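You operate a simulated robot arm through the tools that you are given. There is no shell and no other tool.

You run a simulated robot arm. Do the job below in one go: nothing can be reset, and whatever is moved stays where it is left.

TASK
Leave the disc on the cool fork and bring the empty carriage back.
Fine: slide at 0, door gate shut again.

Only the result counts: the job must be done as asked and must still hold three seconds after the hand-in. Knocking over, shifting, dropping, spilling or breaking anything else fails it.

THE ROBOT
A 7-joint arm with a three-finger gripper, fixed in place. Base frame: the origin is at the foot of the arm, x ahead of it, y to its left, z up. Readings come in m, degrees, newtons and seconds.
Its first joint turns from -166.0 to 166.0 degrees. Payload 2.69 kg.
The tool frame sits at the grasp point between the pads (the TCP): z along the fingers, y along the line on which they close. The tips reach 0.03 m beyond it. Largest opening 0.128 m; the body of the gripper starts 0.117 m behind the TCP.
Orientation is that of the tool frame in the base frame, as a unit quaternion [w, x, y, z]. With the fingers straight down and closing along the base's y, the tool's x points along the base's -x, its y along +y and its z along -z.

THE INTERFACE
- The arm moves only by the tool move_arm. Its argument "rows" is a list that holds one entry, the list of rows, each a list of 6 numbers: the shift along the tool's x, y, z in m, then the turn, a rotation vector about the tool's x, y, z in rad. In form: [[[x, y, z, rx, ry, rz], ...]]. A call has 1 to 20 rows; each row shifts and turns the commanded pose from where the row before left it, along the tool's axes as they then stand. "hand" is the closure, from 0 (fully open) to 1 (shut), set as the call begins (left out, the last holds). A row lasts 0.2 s, in which the tool goes at most 0.05 m and 8.6 degrees; a call with a longer step from one row to the next is refused whole, and so is a gripper value outside its range. A pose out of reach is approached as far as the arm can. The call stops where the force on the tool passes 90 N (or 10 N more than at its start, if that is more) or the arm is blocked; 0.2 s more then pass. Each finger halts on what it meets, pressing with about 37 N; the grip force reading is that of the motor and also rises with nothing between the fingers. The clock runs only during rows and for 0.2 s after the last one: add rows that do not move to give the fingers time. The reply holds the time, the measured pose of the TCP, the force on the tool along the base axes, the opening and the grip force, in the units named above and with some noise, with the torque about the TCP (base axes, N m) and any sound that the robot's microphone picked up.
- Cameras (640 x 400 px; columns grow to the right, rows downward): "scene" is fixed at [0.051, -0.4981, 1.8256]; the picture's right is [0.69, -0.73, 0.00], its down [-0.32, -0.31, -0.90] and it looks along [0.65, 0.61, -0.44] (base axes); focal length 328 px, centre (320, 200). "wrist" rides on the gripper at [0.058, 0.054, -0.131] in the tool frame; the picture's right is [-0.68, 0.74, 0.00], its down [-0.62, -0.57, -0.55] and it looks along [-0.40, -0.37, 0.84] (tool axes); focal length 234 px, centre (320, 200). There is no depth. A picture from a camera that has moved, and an enlarged one, comes with that camera's place and axes in the base frame and with its lens.
- grab_frame(camera): a new picture of that camera. The clock stands still meanwhile.
- slide_trunk(by): slides the trunk up (or, below 0, down) by that many m; the arm rides with it, the base frame stays. It gives what a move gives, with no picture.
- zoom(camera, box): a new picture of the part [left, top, right, bottom] of that camera's present view, enlarged. The clock stands still meanwhile.
- finish_job(): hands the job in; it is judged then, once.

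Places have to be worked out from the pictures, the camera data and where the tool is seen. Open the gripper and draw the arm clear of the work before you hand the job in, unless the task says otherwise.

The tools are called after ">>>" as a command line: name --argument value ..., lists and objects as JSON in quotes. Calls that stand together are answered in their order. move_arm: Moves the arm, as the interface text tells. Its arguments: {"type":"object","properties":{"rows":{"type":"array","items":{"type":"array","items":{"type":"array","items":{"type":"number"}}}},"hand":{"type":"number"}},"required":["rows"]} The other tools are called the same way: slide_trunk (by) slides the trunk up or down; grab_frame (camera) takes a picture; zoom (camera, box) takes an enlarged picture of a part of a camera's view; finish_job () hands the job in.

At the start:

```text
time_s: 0.0
ee_pos: [0.5399, 0.3255, 1.4657]
orientation: [0.0, 0.0, 1.0, 0.0]
force: [0.5, -0.1, -0.4]
wrist_torque: [-0.01, 0.0, 0.02]
opening: 0.1283
finger_force: 0.0
trunk travel left (down, up): [-0.225, 0.125]
```

scene: 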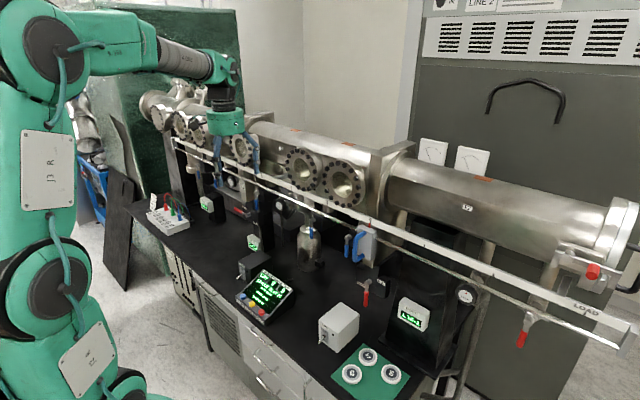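
wrist: 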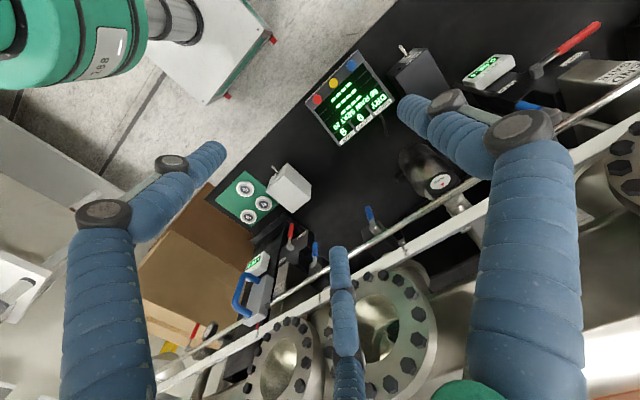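

I start by looking closely at the scene, to identify the slide, carriage, forks, gate and controls.

>>> zoom --camera "scene" --box '[130, 60, 290, 160]'

>>> zoom --camera "scene" --box '[130, 140, 290, 240]'

>>> zoom --camera "scene" --box '[220, 210, 380, 310]'

>>> zoom --camera "scene" --box '[320, 210, 480, 310]'

>>> zoom --camera "scene" --box '[310, 300, 470, 400]'

>>> zoom --camera "scene" --box '[480, 190, 640, 350]'

>>> zoom --camera "scene" --box '[270, 120, 430, 220]'

```text
4.00 times, centred on (210, 110) of scene
camera zoom: at [0.051, -0.4981, 1.8256], right [0.69, -0.73, 0.0], down [-0.32, -0.31, -0.9], along [0.65, 0.61, -0.44], focal length 1313 px, centre (760, 560)
```

zoom: 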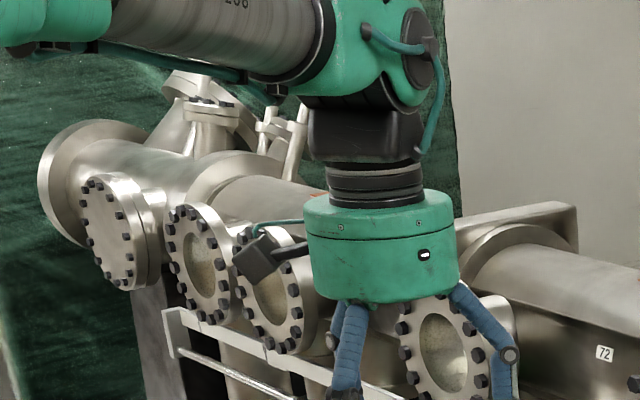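

```text
4.00 times, centred on (210, 190) of scene
camera zoom: at [0.051, -0.4981, 1.8256], right [0.69, -0.73, 0.0], down [-0.32, -0.31, -0.9], along [0.65, 0.61, -0.44], focal length 1313 px, centre (760, 240)
```

zoom: 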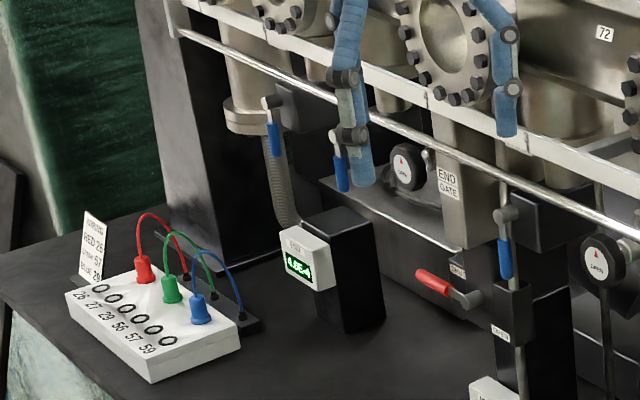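

```text
4.00 times, centred on (300, 260) of scene
camera zoom: at [0.051, -0.4981, 1.8256], right [0.69, -0.73, 0.0], down [-0.32, -0.31, -0.9], along [0.65, 0.61, -0.44], focal length 1313 px, centre (400, -40)
```

zoom: 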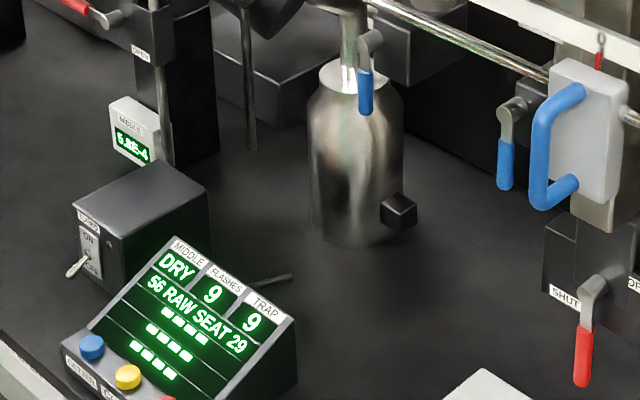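

```text
4.00 times, centred on (400, 260) of scene
camera zoom: at [0.051, -0.4981, 1.8256], right [0.69, -0.73, 0.0], down [-0.32, -0.31, -0.9], along [0.65, 0.61, -0.44], focal length 1313 px, centre (0, -40)
```

zoom: 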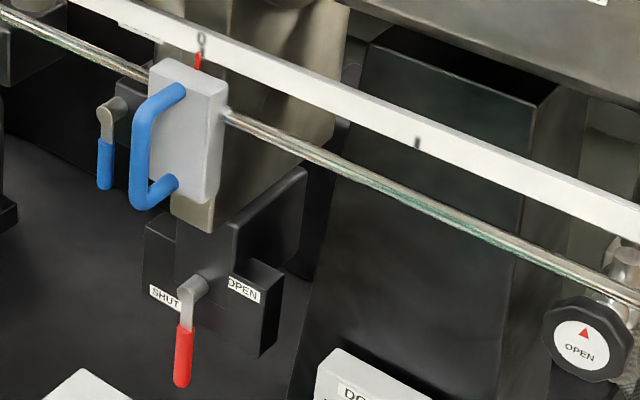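

```text
4.00 times, centred on (390, 350) of scene
camera zoom: at [0.051, -0.4981, 1.8256], right [0.69, -0.73, 0.0], down [-0.32, -0.31, -0.9], along [0.65, 0.61, -0.44], focal length 1313 px, centre (40, -400)
```

zoom: 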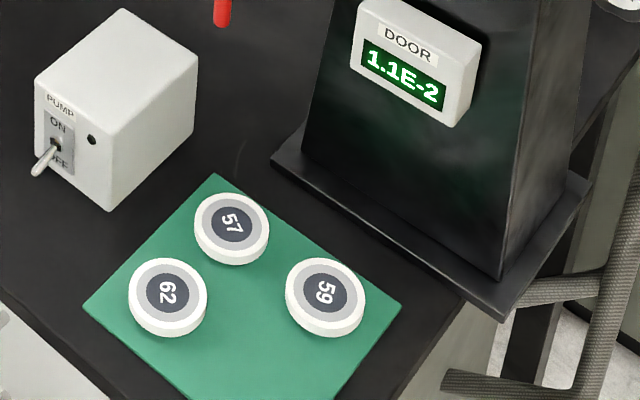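

```text
2.50 times, centred on (560, 270) of scene
camera zoom: at [0.051, -0.4981, 1.8256], right [0.69, -0.73, 0.0], down [-0.32, -0.31, -0.9], along [0.65, 0.61, -0.44], focal length 821 px, centre (-280, 25)
```

zoom: 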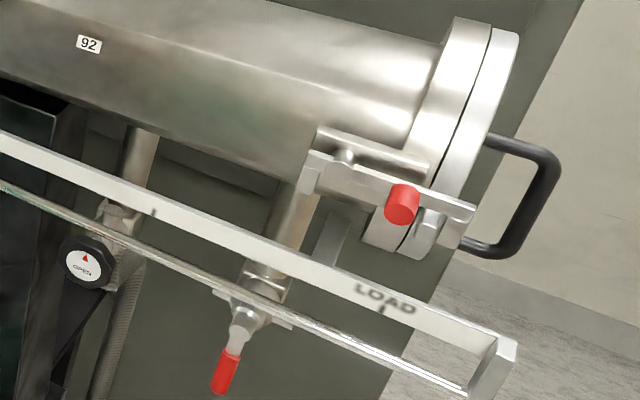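

```text
4.00 times, centred on (350, 170) of scene
camera zoom: at [0.051, -0.4981, 1.8256], right [0.69, -0.73, 0.0], down [-0.32, -0.31, -0.9], along [0.65, 0.61, -0.44], focal length 1313 px, centre (200, 320)
```

zoom: 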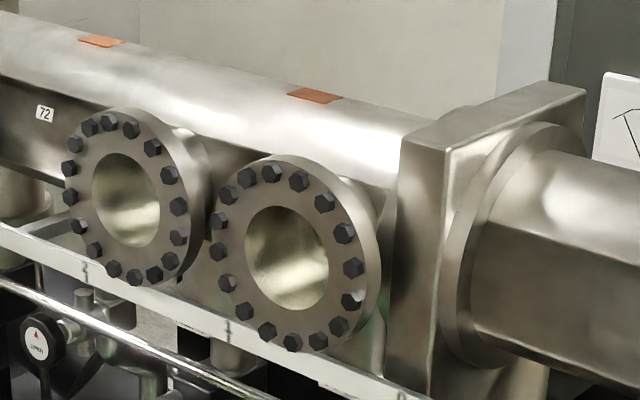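

The equipment looks like a vacuum transfer line. I zoom harder on labels, gauges and marks.

>>> zoom --camera "scene" --box '[144, 186, 192, 216]'

>>> zoom --camera "scene" --box '[235, 265, 299, 325]'

>>> zoom --camera "scene" --box '[216, 160, 280, 200]'

>>> zoom --camera "scene" --box '[216, 195, 280, 255]'

>>> zoom --camera "scene" --box '[340, 210, 404, 250]'

>>> zoom --camera "scene" --box '[340, 245, 404, 305]'

>>> zoom --camera "scene" --box '[400, 220, 500, 280]'

>>> zoom --camera "scene" --box '[410, 0, 640, 180]'

>>> zoom --camera "scene" --box '[160, 120, 260, 190]'

```text
13.33 times, centred on (168, 201) of scene
camera zoom: at [0.051, -0.4981, 1.8256], right [0.69, -0.73, 0.0], down [-0.32, -0.31, -0.9], along [0.65, 0.61, -0.44], focal length 4376 px, centre (2347, 187)
```

zoom: 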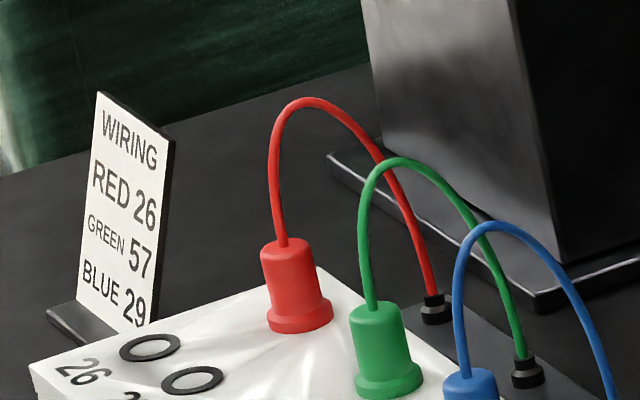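

```text
6.67 times, centred on (267, 295) of scene
camera zoom: at [0.051, -0.4981, 1.8256], right [0.69, -0.73, 0.0], down [-0.32, -0.31, -0.9], along [0.65, 0.61, -0.44], focal length 2188 px, centre (673, -433)
```

zoom: 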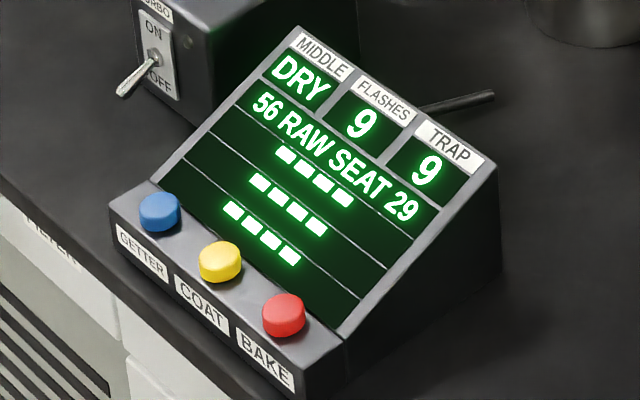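

```text
10.00 times, centred on (248, 180) of scene
camera zoom: at [0.051, -0.4981, 1.8256], right [0.69, -0.73, 0.0], down [-0.32, -0.31, -0.9], along [0.65, 0.61, -0.44], focal length 3282 px, centre (1040, 400)
```

zoom: 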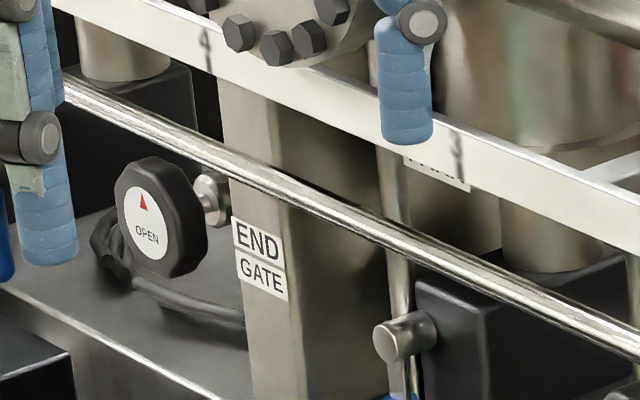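

```text
6.67 times, centred on (248, 225) of scene
camera zoom: at [0.051, -0.4981, 1.8256], right [0.69, -0.73, 0.0], down [-0.32, -0.31, -0.9], along [0.65, 0.61, -0.44], focal length 2188 px, centre (800, 33)
```

zoom: 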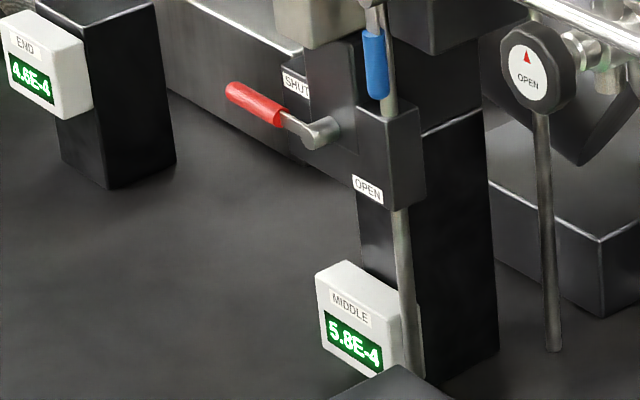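

```text
10.00 times, centred on (372, 230) of scene
camera zoom: at [0.051, -0.4981, 1.8256], right [0.69, -0.73, 0.0], down [-0.32, -0.31, -0.9], along [0.65, 0.61, -0.44], focal length 3282 px, centre (-200, -100)
```

zoom: 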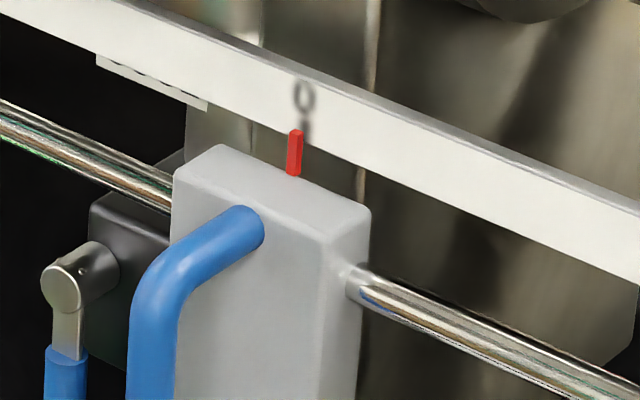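

```text
6.67 times, centred on (372, 275) of scene
camera zoom: at [0.051, -0.4981, 1.8256], right [0.69, -0.73, 0.0], down [-0.32, -0.31, -0.9], along [0.65, 0.61, -0.44], focal length 2188 px, centre (-27, -300)
```

zoom: 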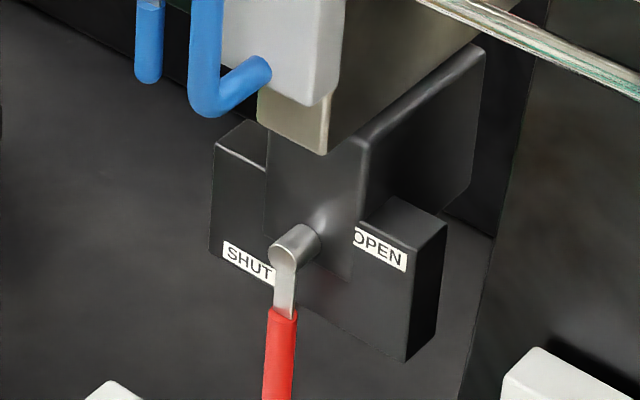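

```text
6.40 times, centred on (450, 250) of scene
camera zoom: at [0.051, -0.4981, 1.8256], right [0.69, -0.73, 0.0], down [-0.32, -0.31, -0.9], along [0.65, 0.61, -0.44], focal length 2101 px, centre (-512, -120)
```

zoom: 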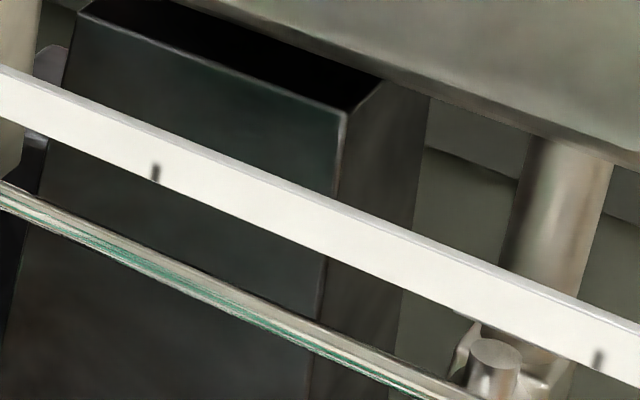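

```text
2.22 times, centred on (525, 90) of scene
camera zoom: at [0.051, -0.4981, 1.8256], right [0.69, -0.73, 0.0], down [-0.32, -0.31, -0.9], along [0.65, 0.61, -0.44], focal length 729 px, centre (-136, 444)
```

zoom: 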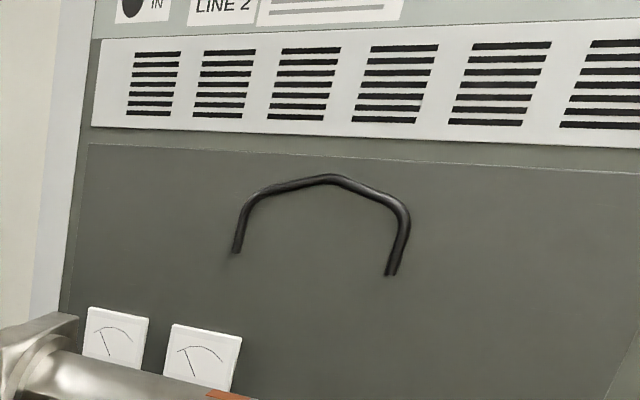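

```text
5.71 times, centred on (210, 155) of scene
camera zoom: at [0.051, -0.4981, 1.8256], right [0.69, -0.73, 0.0], down [-0.32, -0.31, -0.9], along [0.65, 0.61, -0.44], focal length 1876 px, centre (949, 457)
```

zoom: 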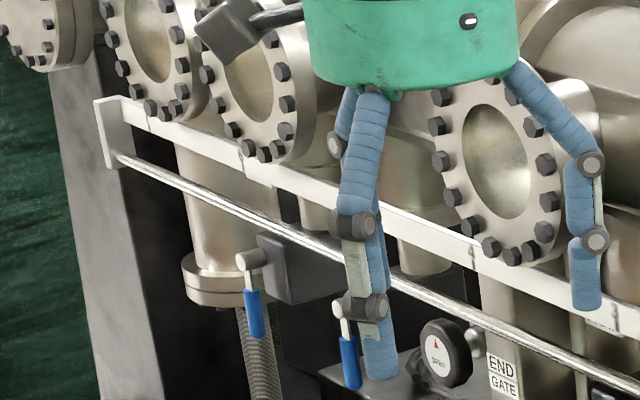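

The slide block is at "0" already; rail marks run from LOAD at the right to 3, 4… at the left. I zoom into the wrist view and other regions for more labels.

>>> zoom --camera "wrist" --box '[200, 230, 360, 330]'

>>> zoom --camera "wrist" --box '[300, 130, 460, 230]'

>>> zoom --camera "wrist" --box '[480, 0, 640, 100]'

>>> zoom --camera "scene" --box '[270, 160, 370, 230]'

>>> zoom --camera "scene" --box '[145, 195, 195, 235]'

>>> zoom --camera "scene" --box '[410, 0, 640, 40]'

```text
4.00 times, centred on (280, 280) of wrist
camera zoom: at [0.4807, 0.3787, 1.5955], right [0.68, 0.74, 0.0], down [0.62, -0.57, 0.55], along [0.4, -0.37, -0.84], focal length 937 px, centre (480, -120)
```

zoom: 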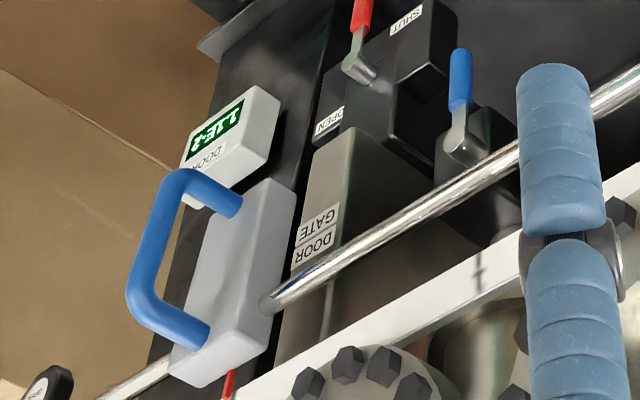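

```text
4.00 times, centred on (380, 180) of wrist
camera zoom: at [0.4807, 0.3787, 1.5955], right [0.68, 0.74, 0.0], down [0.62, -0.57, 0.55], along [0.4, -0.37, -0.84], focal length 937 px, centre (80, 280)
```

zoom: 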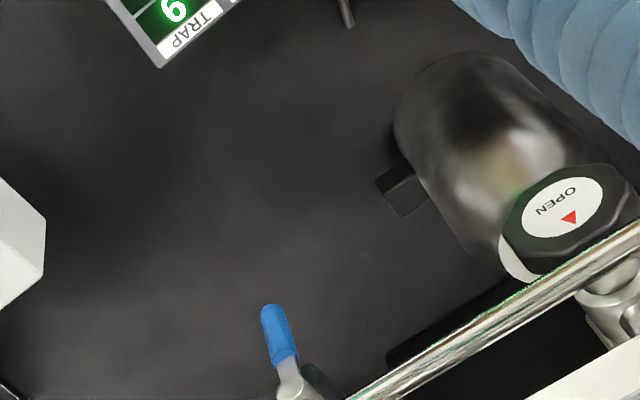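

```text
4.00 times, centred on (560, 50) of wrist
camera zoom: at [0.4807, 0.3787, 1.5955], right [0.68, 0.74, 0.0], down [0.62, -0.57, 0.55], along [0.4, -0.37, -0.84], focal length 937 px, centre (-640, 800)
```

zoom: 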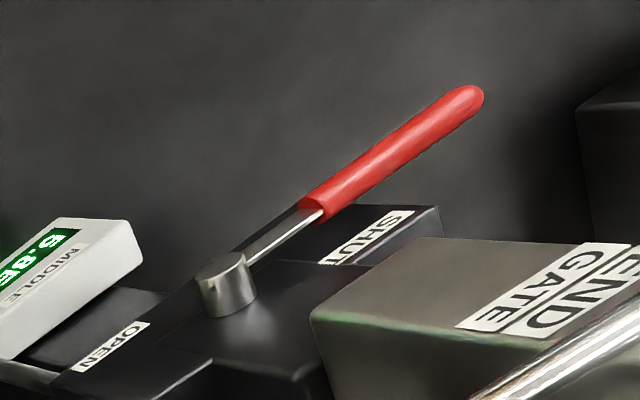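

```text
5.71 times, centred on (320, 195) of scene
camera zoom: at [0.051, -0.4981, 1.8256], right [0.69, -0.73, 0.0], down [-0.32, -0.31, -0.9], along [0.65, 0.61, -0.44], focal length 1876 px, centre (320, 229)
```

zoom: 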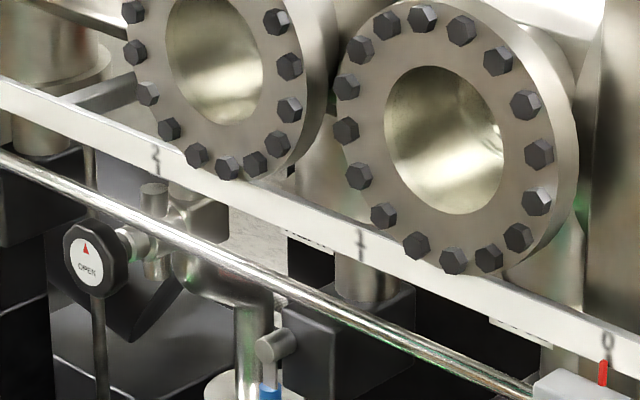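

```text
10.00 times, centred on (170, 215) of scene
camera zoom: at [0.051, -0.4981, 1.8256], right [0.69, -0.73, 0.0], down [-0.32, -0.31, -0.9], along [0.65, 0.61, -0.44], focal length 3282 px, centre (1820, 50)
```

zoom: 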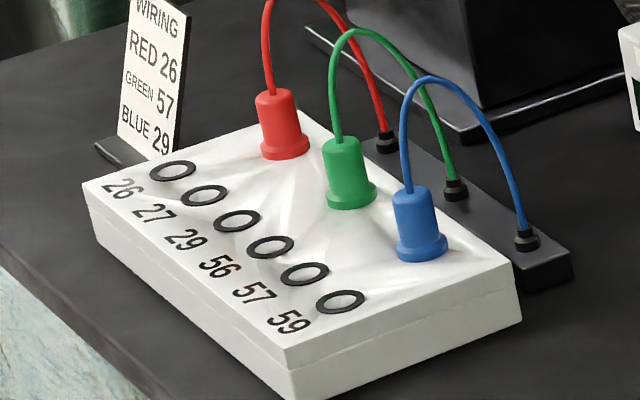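

```text
2.78 times, centred on (525, 20) of scene
camera zoom: at [0.051, -0.4981, 1.8256], right [0.69, -0.73, 0.0], down [-0.32, -0.31, -0.9], along [0.65, 0.61, -0.44], focal length 913 px, centre (-250, 701)
```

zoom: 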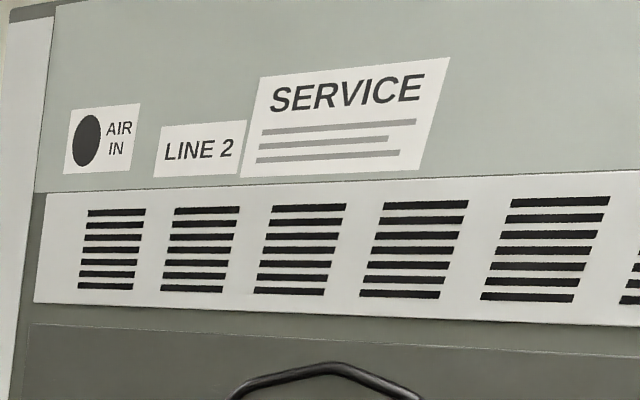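

The block is about (0.74, -0.05, 1.28) by triangulation, and plates hang under the scale rail that I cannot read yet. I pitch the tool forward in free space to get a low horizontal view of them.

>>> move_arm --rows '[[[0, 0, 0, 0, -0.14, 0], [0, 0, 0, 0, -0.14, 0], [0, 0, 0, 0, -0.14, 0], [0, 0, 0, 0, -0.14, 0], [0, 0, 0, 0, -0.14, 0], [0, 0, 0, 0, -0.14, 0]]]'

>>> grab_frame --camera "wrist"

>>> grab_frame --camera "scene"

```text
time_s: 1.4
ee_pos: [0.5396, 0.3263, 1.4658]
orientation: [0.408, 0.0, 0.913, 0.0]
force: [0.4, 0.0, 0.2]
wrist_torque: [-0.04, 0.04, -0.03]
opening: 0.1283
finger_force: 0.1
trunk travel left (down, up): [-0.225, 0.125]
```

```text
taken
camera wrist: at [0.4025, 0.3787, 1.5084], right [0.45, 0.74, 0.5], down [0.0, -0.57, 0.82], along [0.89, -0.37, -0.26], focal length 234 px, centre (320, 200)
```

wrist: 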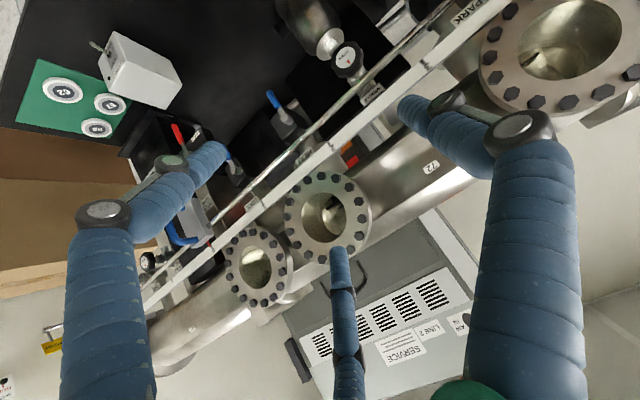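

```text
taken
```

scene: 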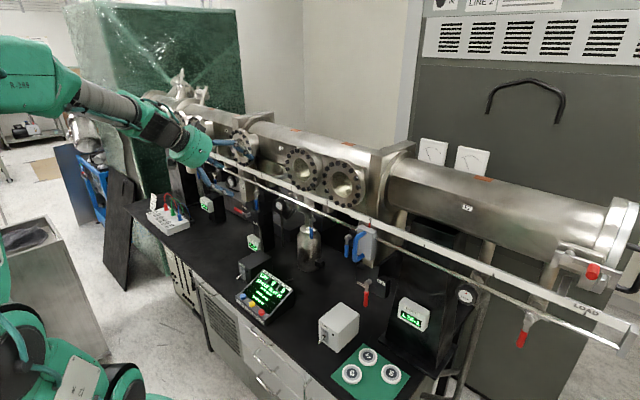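

Plates under the rail are now visible; I zoom in on them.

>>> zoom --camera "wrist" --box '[330, 0, 490, 100]'

>>> zoom --camera "wrist" --box '[250, 80, 410, 180]'

>>> zoom --camera "wrist" --box '[130, 160, 290, 260]'

>>> zoom --camera "wrist" --box '[0, 240, 160, 340]'

>>> zoom --camera "wrist" --box '[200, 170, 400, 300]'

>>> zoom --camera "wrist" --box '[460, 0, 640, 120]'

>>> zoom --camera "scene" --box '[140, 100, 260, 175]'

>>> zoom --camera "scene" --box '[200, 150, 300, 220]'

```text
4.00 times, centred on (410, 50) of wrist
camera zoom: at [0.4025, 0.3787, 1.5084], right [0.45, 0.74, 0.5], down [0.0, -0.57, 0.82], along [0.89, -0.37, -0.26], focal length 937 px, centre (-40, 800)
```

zoom: 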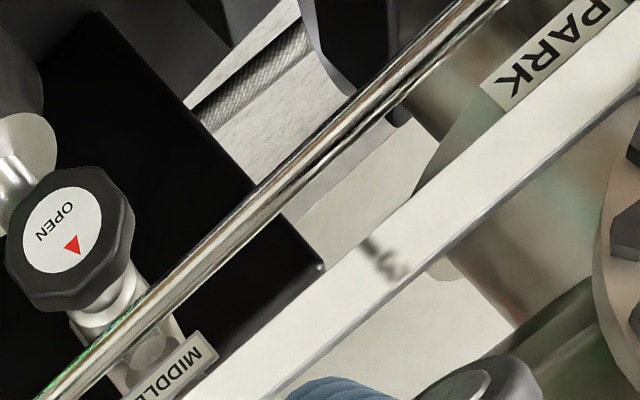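

```text
4.00 times, centred on (330, 130) of wrist
camera zoom: at [0.4025, 0.3787, 1.5084], right [0.45, 0.74, 0.5], down [0.0, -0.57, 0.82], along [0.89, -0.37, -0.26], focal length 937 px, centre (280, 480)
```

zoom: 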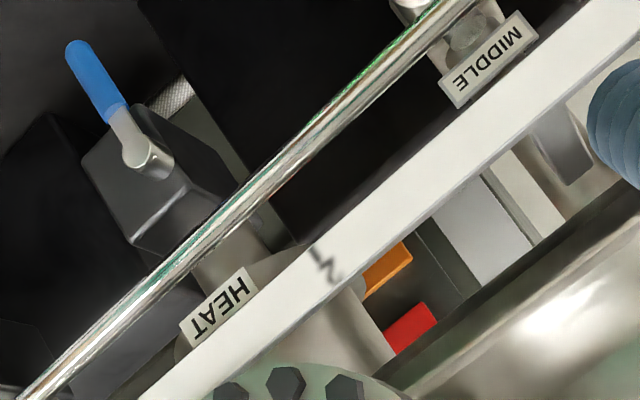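

```text
4.00 times, centred on (210, 210) of wrist
camera zoom: at [0.4025, 0.3787, 1.5084], right [0.45, 0.74, 0.5], down [0.0, -0.57, 0.82], along [0.89, -0.37, -0.26], focal length 937 px, centre (760, 160)
```

zoom: 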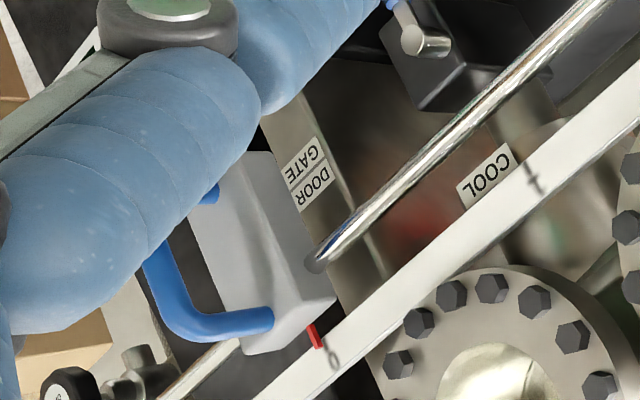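

```text
4.00 times, centred on (80, 290) of wrist
camera zoom: at [0.4025, 0.3787, 1.5084], right [0.45, 0.74, 0.5], down [0.0, -0.57, 0.82], along [0.89, -0.37, -0.26], focal length 937 px, centre (1280, -160)
```

zoom: 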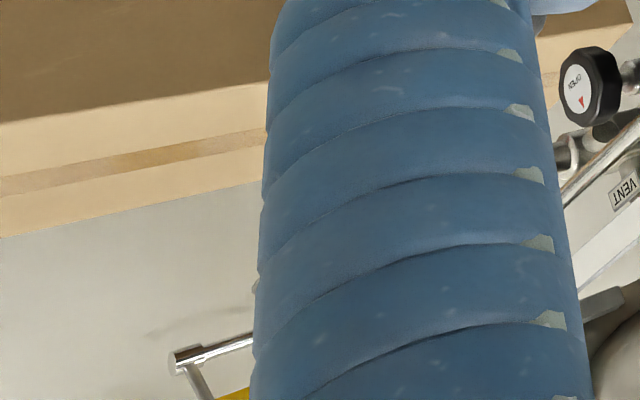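

```text
3.08 times, centred on (300, 235) of wrist
camera zoom: at [0.4025, 0.3787, 1.5084], right [0.45, 0.74, 0.5], down [0.0, -0.57, 0.82], along [0.89, -0.37, -0.26], focal length 720 px, centre (382, 92)
```

zoom: 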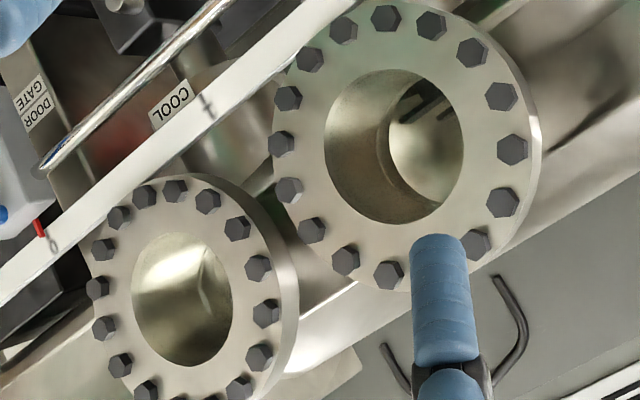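

```text
3.33 times, centred on (550, 60) of wrist
camera zoom: at [0.4025, 0.3787, 1.5084], right [0.45, 0.74, 0.5], down [0.0, -0.57, 0.82], along [0.89, -0.37, -0.26], focal length 781 px, centre (-447, 667)
```

zoom: 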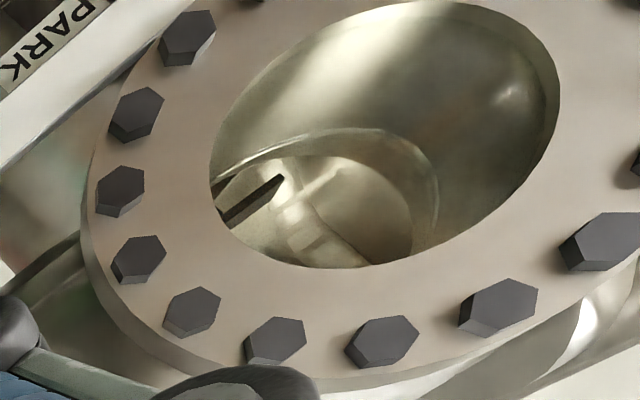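

```text
5.33 times, centred on (200, 138) of scene
camera zoom: at [0.051, -0.4981, 1.8256], right [0.69, -0.73, 0.0], down [-0.32, -0.31, -0.9], along [0.65, 0.61, -0.44], focal length 1750 px, centre (960, 533)
```

zoom: 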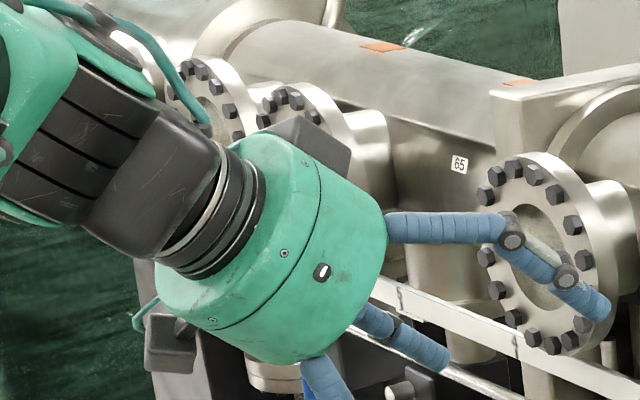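

```text
5.71 times, centred on (250, 185) of scene
camera zoom: at [0.051, -0.4981, 1.8256], right [0.69, -0.73, 0.0], down [-0.32, -0.31, -0.9], along [0.65, 0.61, -0.44], focal length 1876 px, centre (720, 286)
```

zoom: 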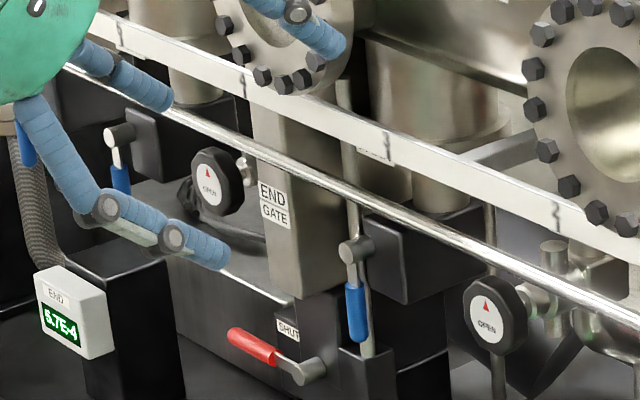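

Rail marks: 0 at y≈-0.04, COOL = mark 1, HEAT = 2, PARK = 3, spacing ≈0.17 m. I check gauges, switches and the right-hand valves in detail before touching anything.

>>> zoom --camera "scene" --box '[195, 190, 227, 210]'

>>> zoom --camera "scene" --box '[238, 232, 270, 252]'

>>> zoom --camera "scene" --box '[390, 295, 438, 335]'

>>> zoom --camera "scene" --box '[448, 275, 608, 375]'

>>> zoom --camera "scene" --box '[310, 295, 374, 350]'

>>> zoom --camera "scene" --box '[230, 250, 280, 285]'

>>> zoom --camera "scene" --box '[335, 220, 415, 320]'

>>> zoom --camera "scene" --box '[275, 140, 385, 215]'

```text
16.00 times, centred on (211, 200) of scene
camera zoom: at [0.051, -0.4981, 1.8256], right [0.69, -0.73, 0.0], down [-0.32, -0.31, -0.9], along [0.65, 0.61, -0.44], focal length 5252 px, centre (2064, 200)
```

zoom: 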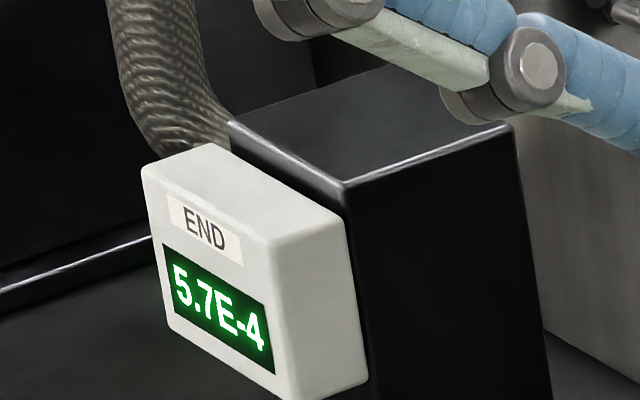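

```text
16.00 times, centred on (254, 242) of scene
camera zoom: at [0.051, -0.4981, 1.8256], right [0.69, -0.73, 0.0], down [-0.32, -0.31, -0.9], along [0.65, 0.61, -0.44], focal length 5252 px, centre (1376, -472)
```

zoom: 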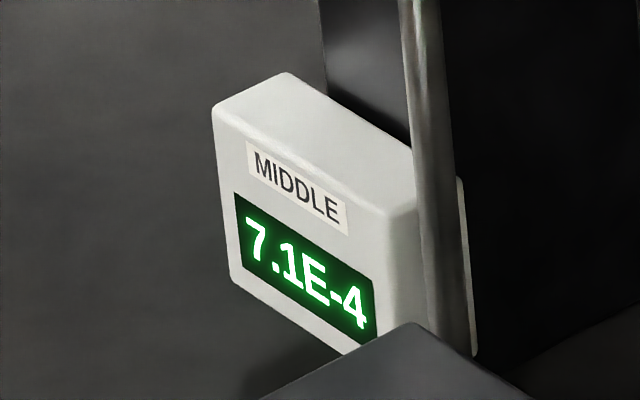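

```text
10.00 times, centred on (414, 315) of scene
camera zoom: at [0.051, -0.4981, 1.8256], right [0.69, -0.73, 0.0], down [-0.32, -0.31, -0.9], along [0.65, 0.61, -0.44], focal length 3282 px, centre (-620, -950)
```

zoom: 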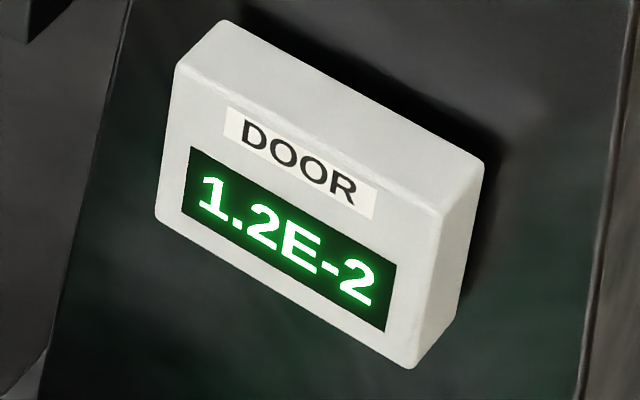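

```text
4.00 times, centred on (528, 325) of scene
camera zoom: at [0.051, -0.4981, 1.8256], right [0.69, -0.73, 0.0], down [-0.32, -0.31, -0.9], along [0.65, 0.61, -0.44], focal length 1313 px, centre (-512, -300)
```

zoom: 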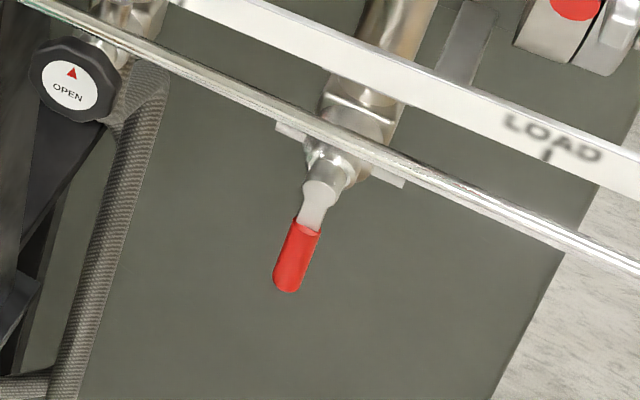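

```text
7.27 times, centred on (342, 322) of scene
camera zoom: at [0.051, -0.4981, 1.8256], right [0.69, -0.73, 0.0], down [-0.32, -0.31, -0.9], along [0.65, 0.61, -0.44], focal length 2387 px, centre (160, -691)
```

zoom: 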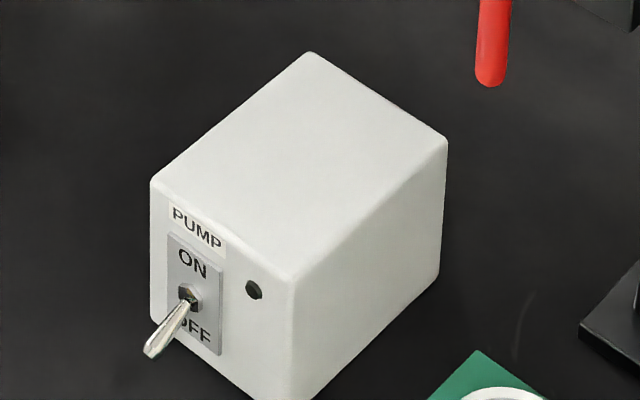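

```text
11.43 times, centred on (255, 268) of scene
camera zoom: at [0.051, -0.4981, 1.8256], right [0.69, -0.73, 0.0], down [-0.32, -0.31, -0.9], along [0.65, 0.61, -0.44], focal length 3751 px, centre (1063, -571)
```

zoom: 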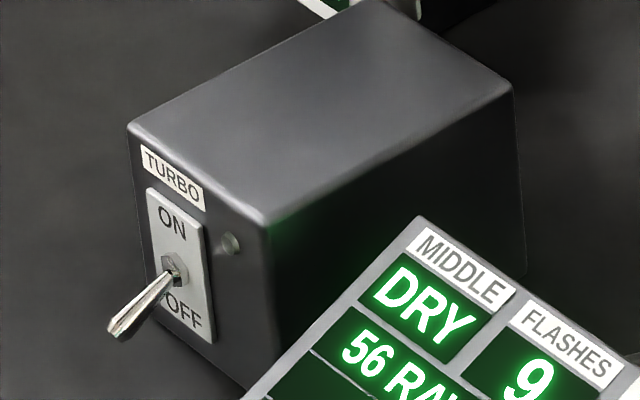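

```text
4.00 times, centred on (375, 270) of scene
camera zoom: at [0.051, -0.4981, 1.8256], right [0.69, -0.73, 0.0], down [-0.32, -0.31, -0.9], along [0.65, 0.61, -0.44], focal length 1313 px, centre (100, -80)
```

zoom: 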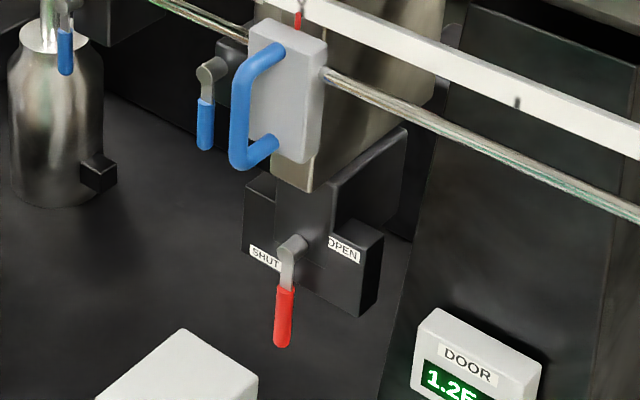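

```text
5.33 times, centred on (330, 178) of scene
camera zoom: at [0.051, -0.4981, 1.8256], right [0.69, -0.73, 0.0], down [-0.32, -0.31, -0.9], along [0.65, 0.61, -0.44], focal length 1750 px, centre (267, 320)
```

zoom: 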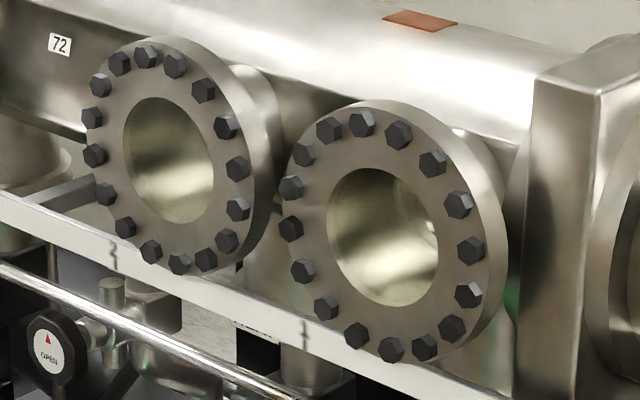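

Pressures drift slowly (pumps off, volumes isolated), so the door gate is shut now: its lever hangs down at about (0.785, -0.03, 1.0–1.09). I finish pitching the tool to horizontal and then roll it so the camera rides on top and I can inspect the lever.

>>> move_arm --rows '[[[0, 0, 0, 0, -0.1461, 0], [0, 0, 0, 0, -0.1461, 0], [0, 0, 0, 0, -0.1461, 0], [0, 0, 0, 0, -0.1461, 0], [0, 0, 0, 0, -0.1461, 0], [0, -0.04, 0, 0, 0, 0.149], [0, -0.04, 0, 0, 0, 0.149]]]'

>>> grab_frame --camera "scene"

```text
time_s: 3.0
ee_pos: [0.54, 0.2455, 1.4605]
orientation: [0.7, 0.105, 0.699, 0.105]
force: [-1.1, 0.2, 0.1]
wrist_torque: [0.0, 0.0, 0.0]
opening: 0.1284
finger_force: 0.1
trunk travel left (down, up): [-0.225, 0.125]
```

```text
taken
```

scene: 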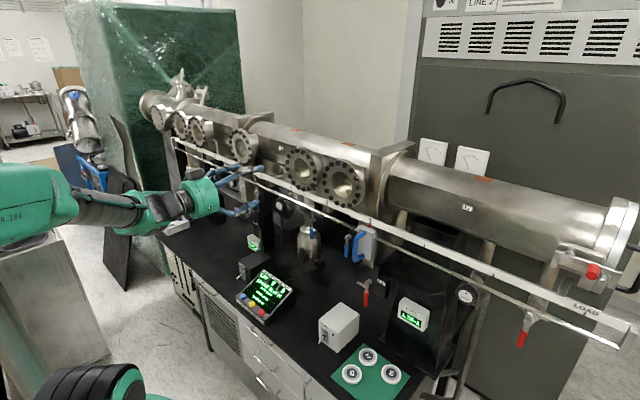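

The forward pose is reached without contact. I continue the roll about the tool axis in place.

>>> move_arm --rows '[[[0, 0, 0, 0, 0, 0.14966], [0, 0, 0, 0, 0, 0.14966], [0, 0, 0, 0, 0, 0.14966], [0, 0, 0, 0, 0, 0.14966], [0, 0, 0, 0, 0, 0.14966], [0, 0, 0, 0, 0, 0.14966], [0, 0, 0, 0, 0, 0.14966], [0, 0, 0, 0, 0, 0.14966], [0, 0, 0, 0, 0, 0.14966], [0, 0, 0, 0, 0, 0.14966], [0, 0, 0, 0, 0, 0.14966], [0, 0, 0, 0, 0, 0.14966], [0, 0, 0, 0, 0, 0.14966], [0, 0, 0, 0, 0, 0.14966], [0, 0, 0, 0, 0, 0.14966], [0, 0, 0, 0, 0, 0.14966], [0, 0, 0, 0, 0, 0.14966], [0, 0, 0, 0, 0, 0.14966], [0, 0, 0, 0, 0, 0.14966]]]'

>>> grab_frame --camera "wrist"

>>> grab_frame --camera "scene"

```text
time_s: 7.0
ee_pos: [0.5966, 0.0098, 1.7625]
orientation: [0.047, 0.735, 0.061, 0.674]
force: [0.8, 0.4, -1.2]
wrist_torque: [0.01, -0.01, -0.02]
opening: 0.128
finger_force: 0.1
out of reach, approached as far as the arm can: row 5, 6, 7, 8, 9, 10, 11, 12, 13, 14, 15, 16, 17, 18, 19
trunk travel left (down, up): [-0.225, 0.125]
```

```text
taken
camera wrist: at [0.471, -0.0359, 1.8385], right [-0.04, -0.83, -0.55], down [-0.61, 0.46, -0.64], along [0.79, 0.32, -0.53], focal length 234 px, centre (320, 200)
```

wrist: 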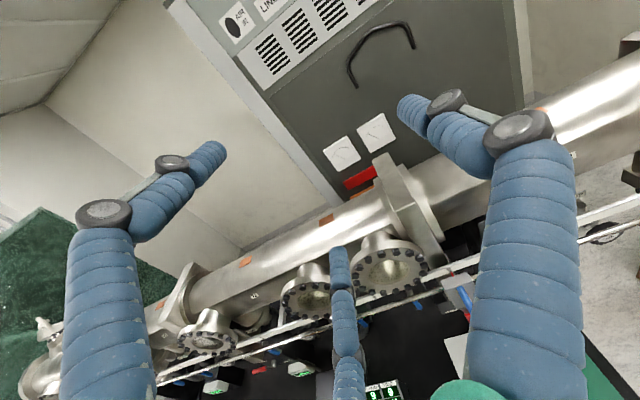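

```text
taken
```

scene: 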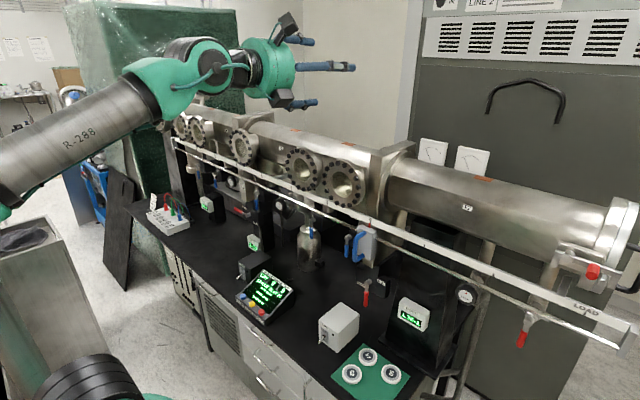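

The roll ran partly out of reach and the arm ended up high, at (0.60, 0.01, 1.76), but clear of everything. I check with an idle step where the commanded pose is now.

>>> move_arm --rows '[[[0, 0, 0, 0, 0, 0]]]'

```text
time_s: 7.4
ee_pos: [0.5969, 0.0095, 1.762]
orientation: [0.048, 0.735, 0.062, 0.674]
force: [1.2, 0.4, -0.1]
wrist_torque: [-0.01, -0.02, 0.06]
opening: 0.128
finger_force: 0.1
trunk travel left (down, up): [-0.225, 0.125]
```

The command now starts from the measured pose. I move straight down in small steps, back toward the working height.

>>> move_arm --rows '[[[-0.04, 0, -0.01, 0, 0, 0], [-0.04, 0, -0.01, 0, 0, 0], [-0.04, 0, -0.01, 0, 0, 0], [-0.04, 0, -0.01, 0, 0, 0], [-0.04, 0, -0.01, 0, 0, 0]]]'

>>> grab_frame --camera "scene"

```text
time_s: 8.6
ee_pos: [0.5282, -0.0226, 1.5701]
orientation: [0.052, 0.735, 0.065, 0.673]
force: [-0.3, -1.2, 0.4]
wrist_torque: [0.08, 0.03, -0.04]
opening: 0.1282
finger_force: 0.0
trunk travel left (down, up): [-0.225, 0.125]
```

```text
taken
```

scene: 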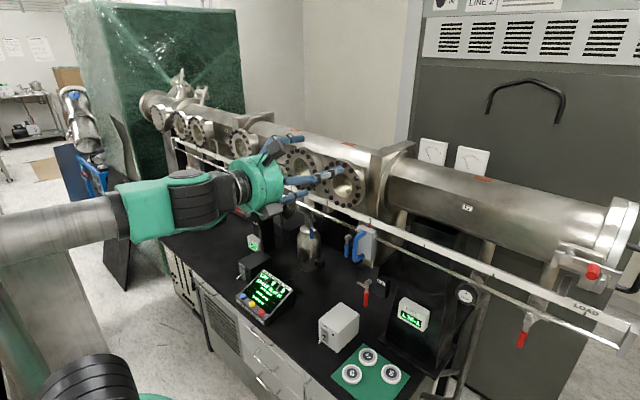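

That works. I correct the small roll and tilt and check it is reachable, moving back in x a little.

>>> move_arm --rows '[[[-0.02, 0, -0.01, 0, 0.045, 0.08], [-0.02, 0, -0.01, 0, 0.045, 0.08], [-0.03, 0, -0.01, 0, 0, 0], [-0.03, 0, -0.01, 0, 0, 0], [-0.03, 0, -0.01, 0, 0, 0]]]'

>>> grab_frame --camera "wrist"

>>> grab_frame --camera "scene"

```text
time_s: 9.8
ee_pos: [0.477, -0.0276, 1.4414]
orientation: [-0.008, 0.706, 0.005, 0.708]
force: [0.4, -0.1, 0.7]
wrist_torque: [-0.01, 0.02, 0.02]
opening: 0.1277
finger_force: 0.0
trunk travel left (down, up): [-0.225, 0.125]
```

```text
taken
camera wrist: at [0.3461, -0.0836, 1.4978], right [0.02, -0.73, -0.68], down [-0.56, 0.56, -0.61], along [0.83, 0.39, -0.4], focal length 234 px, centre (320, 200)
```

wrist: 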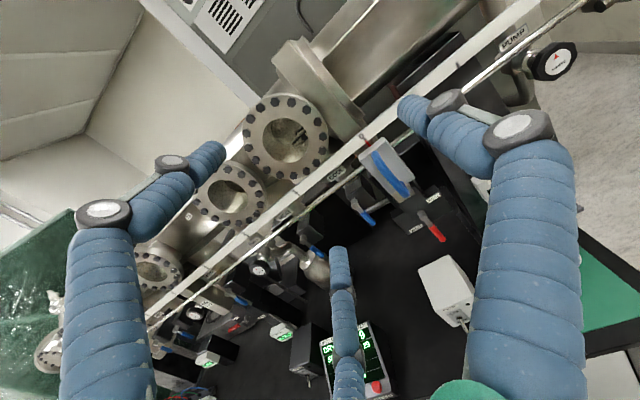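

```text
taken
```

scene: 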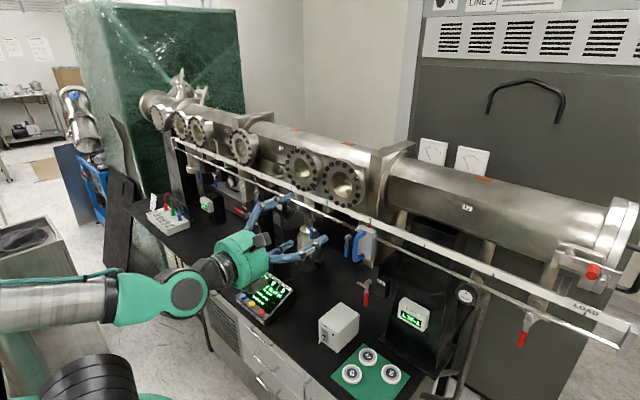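

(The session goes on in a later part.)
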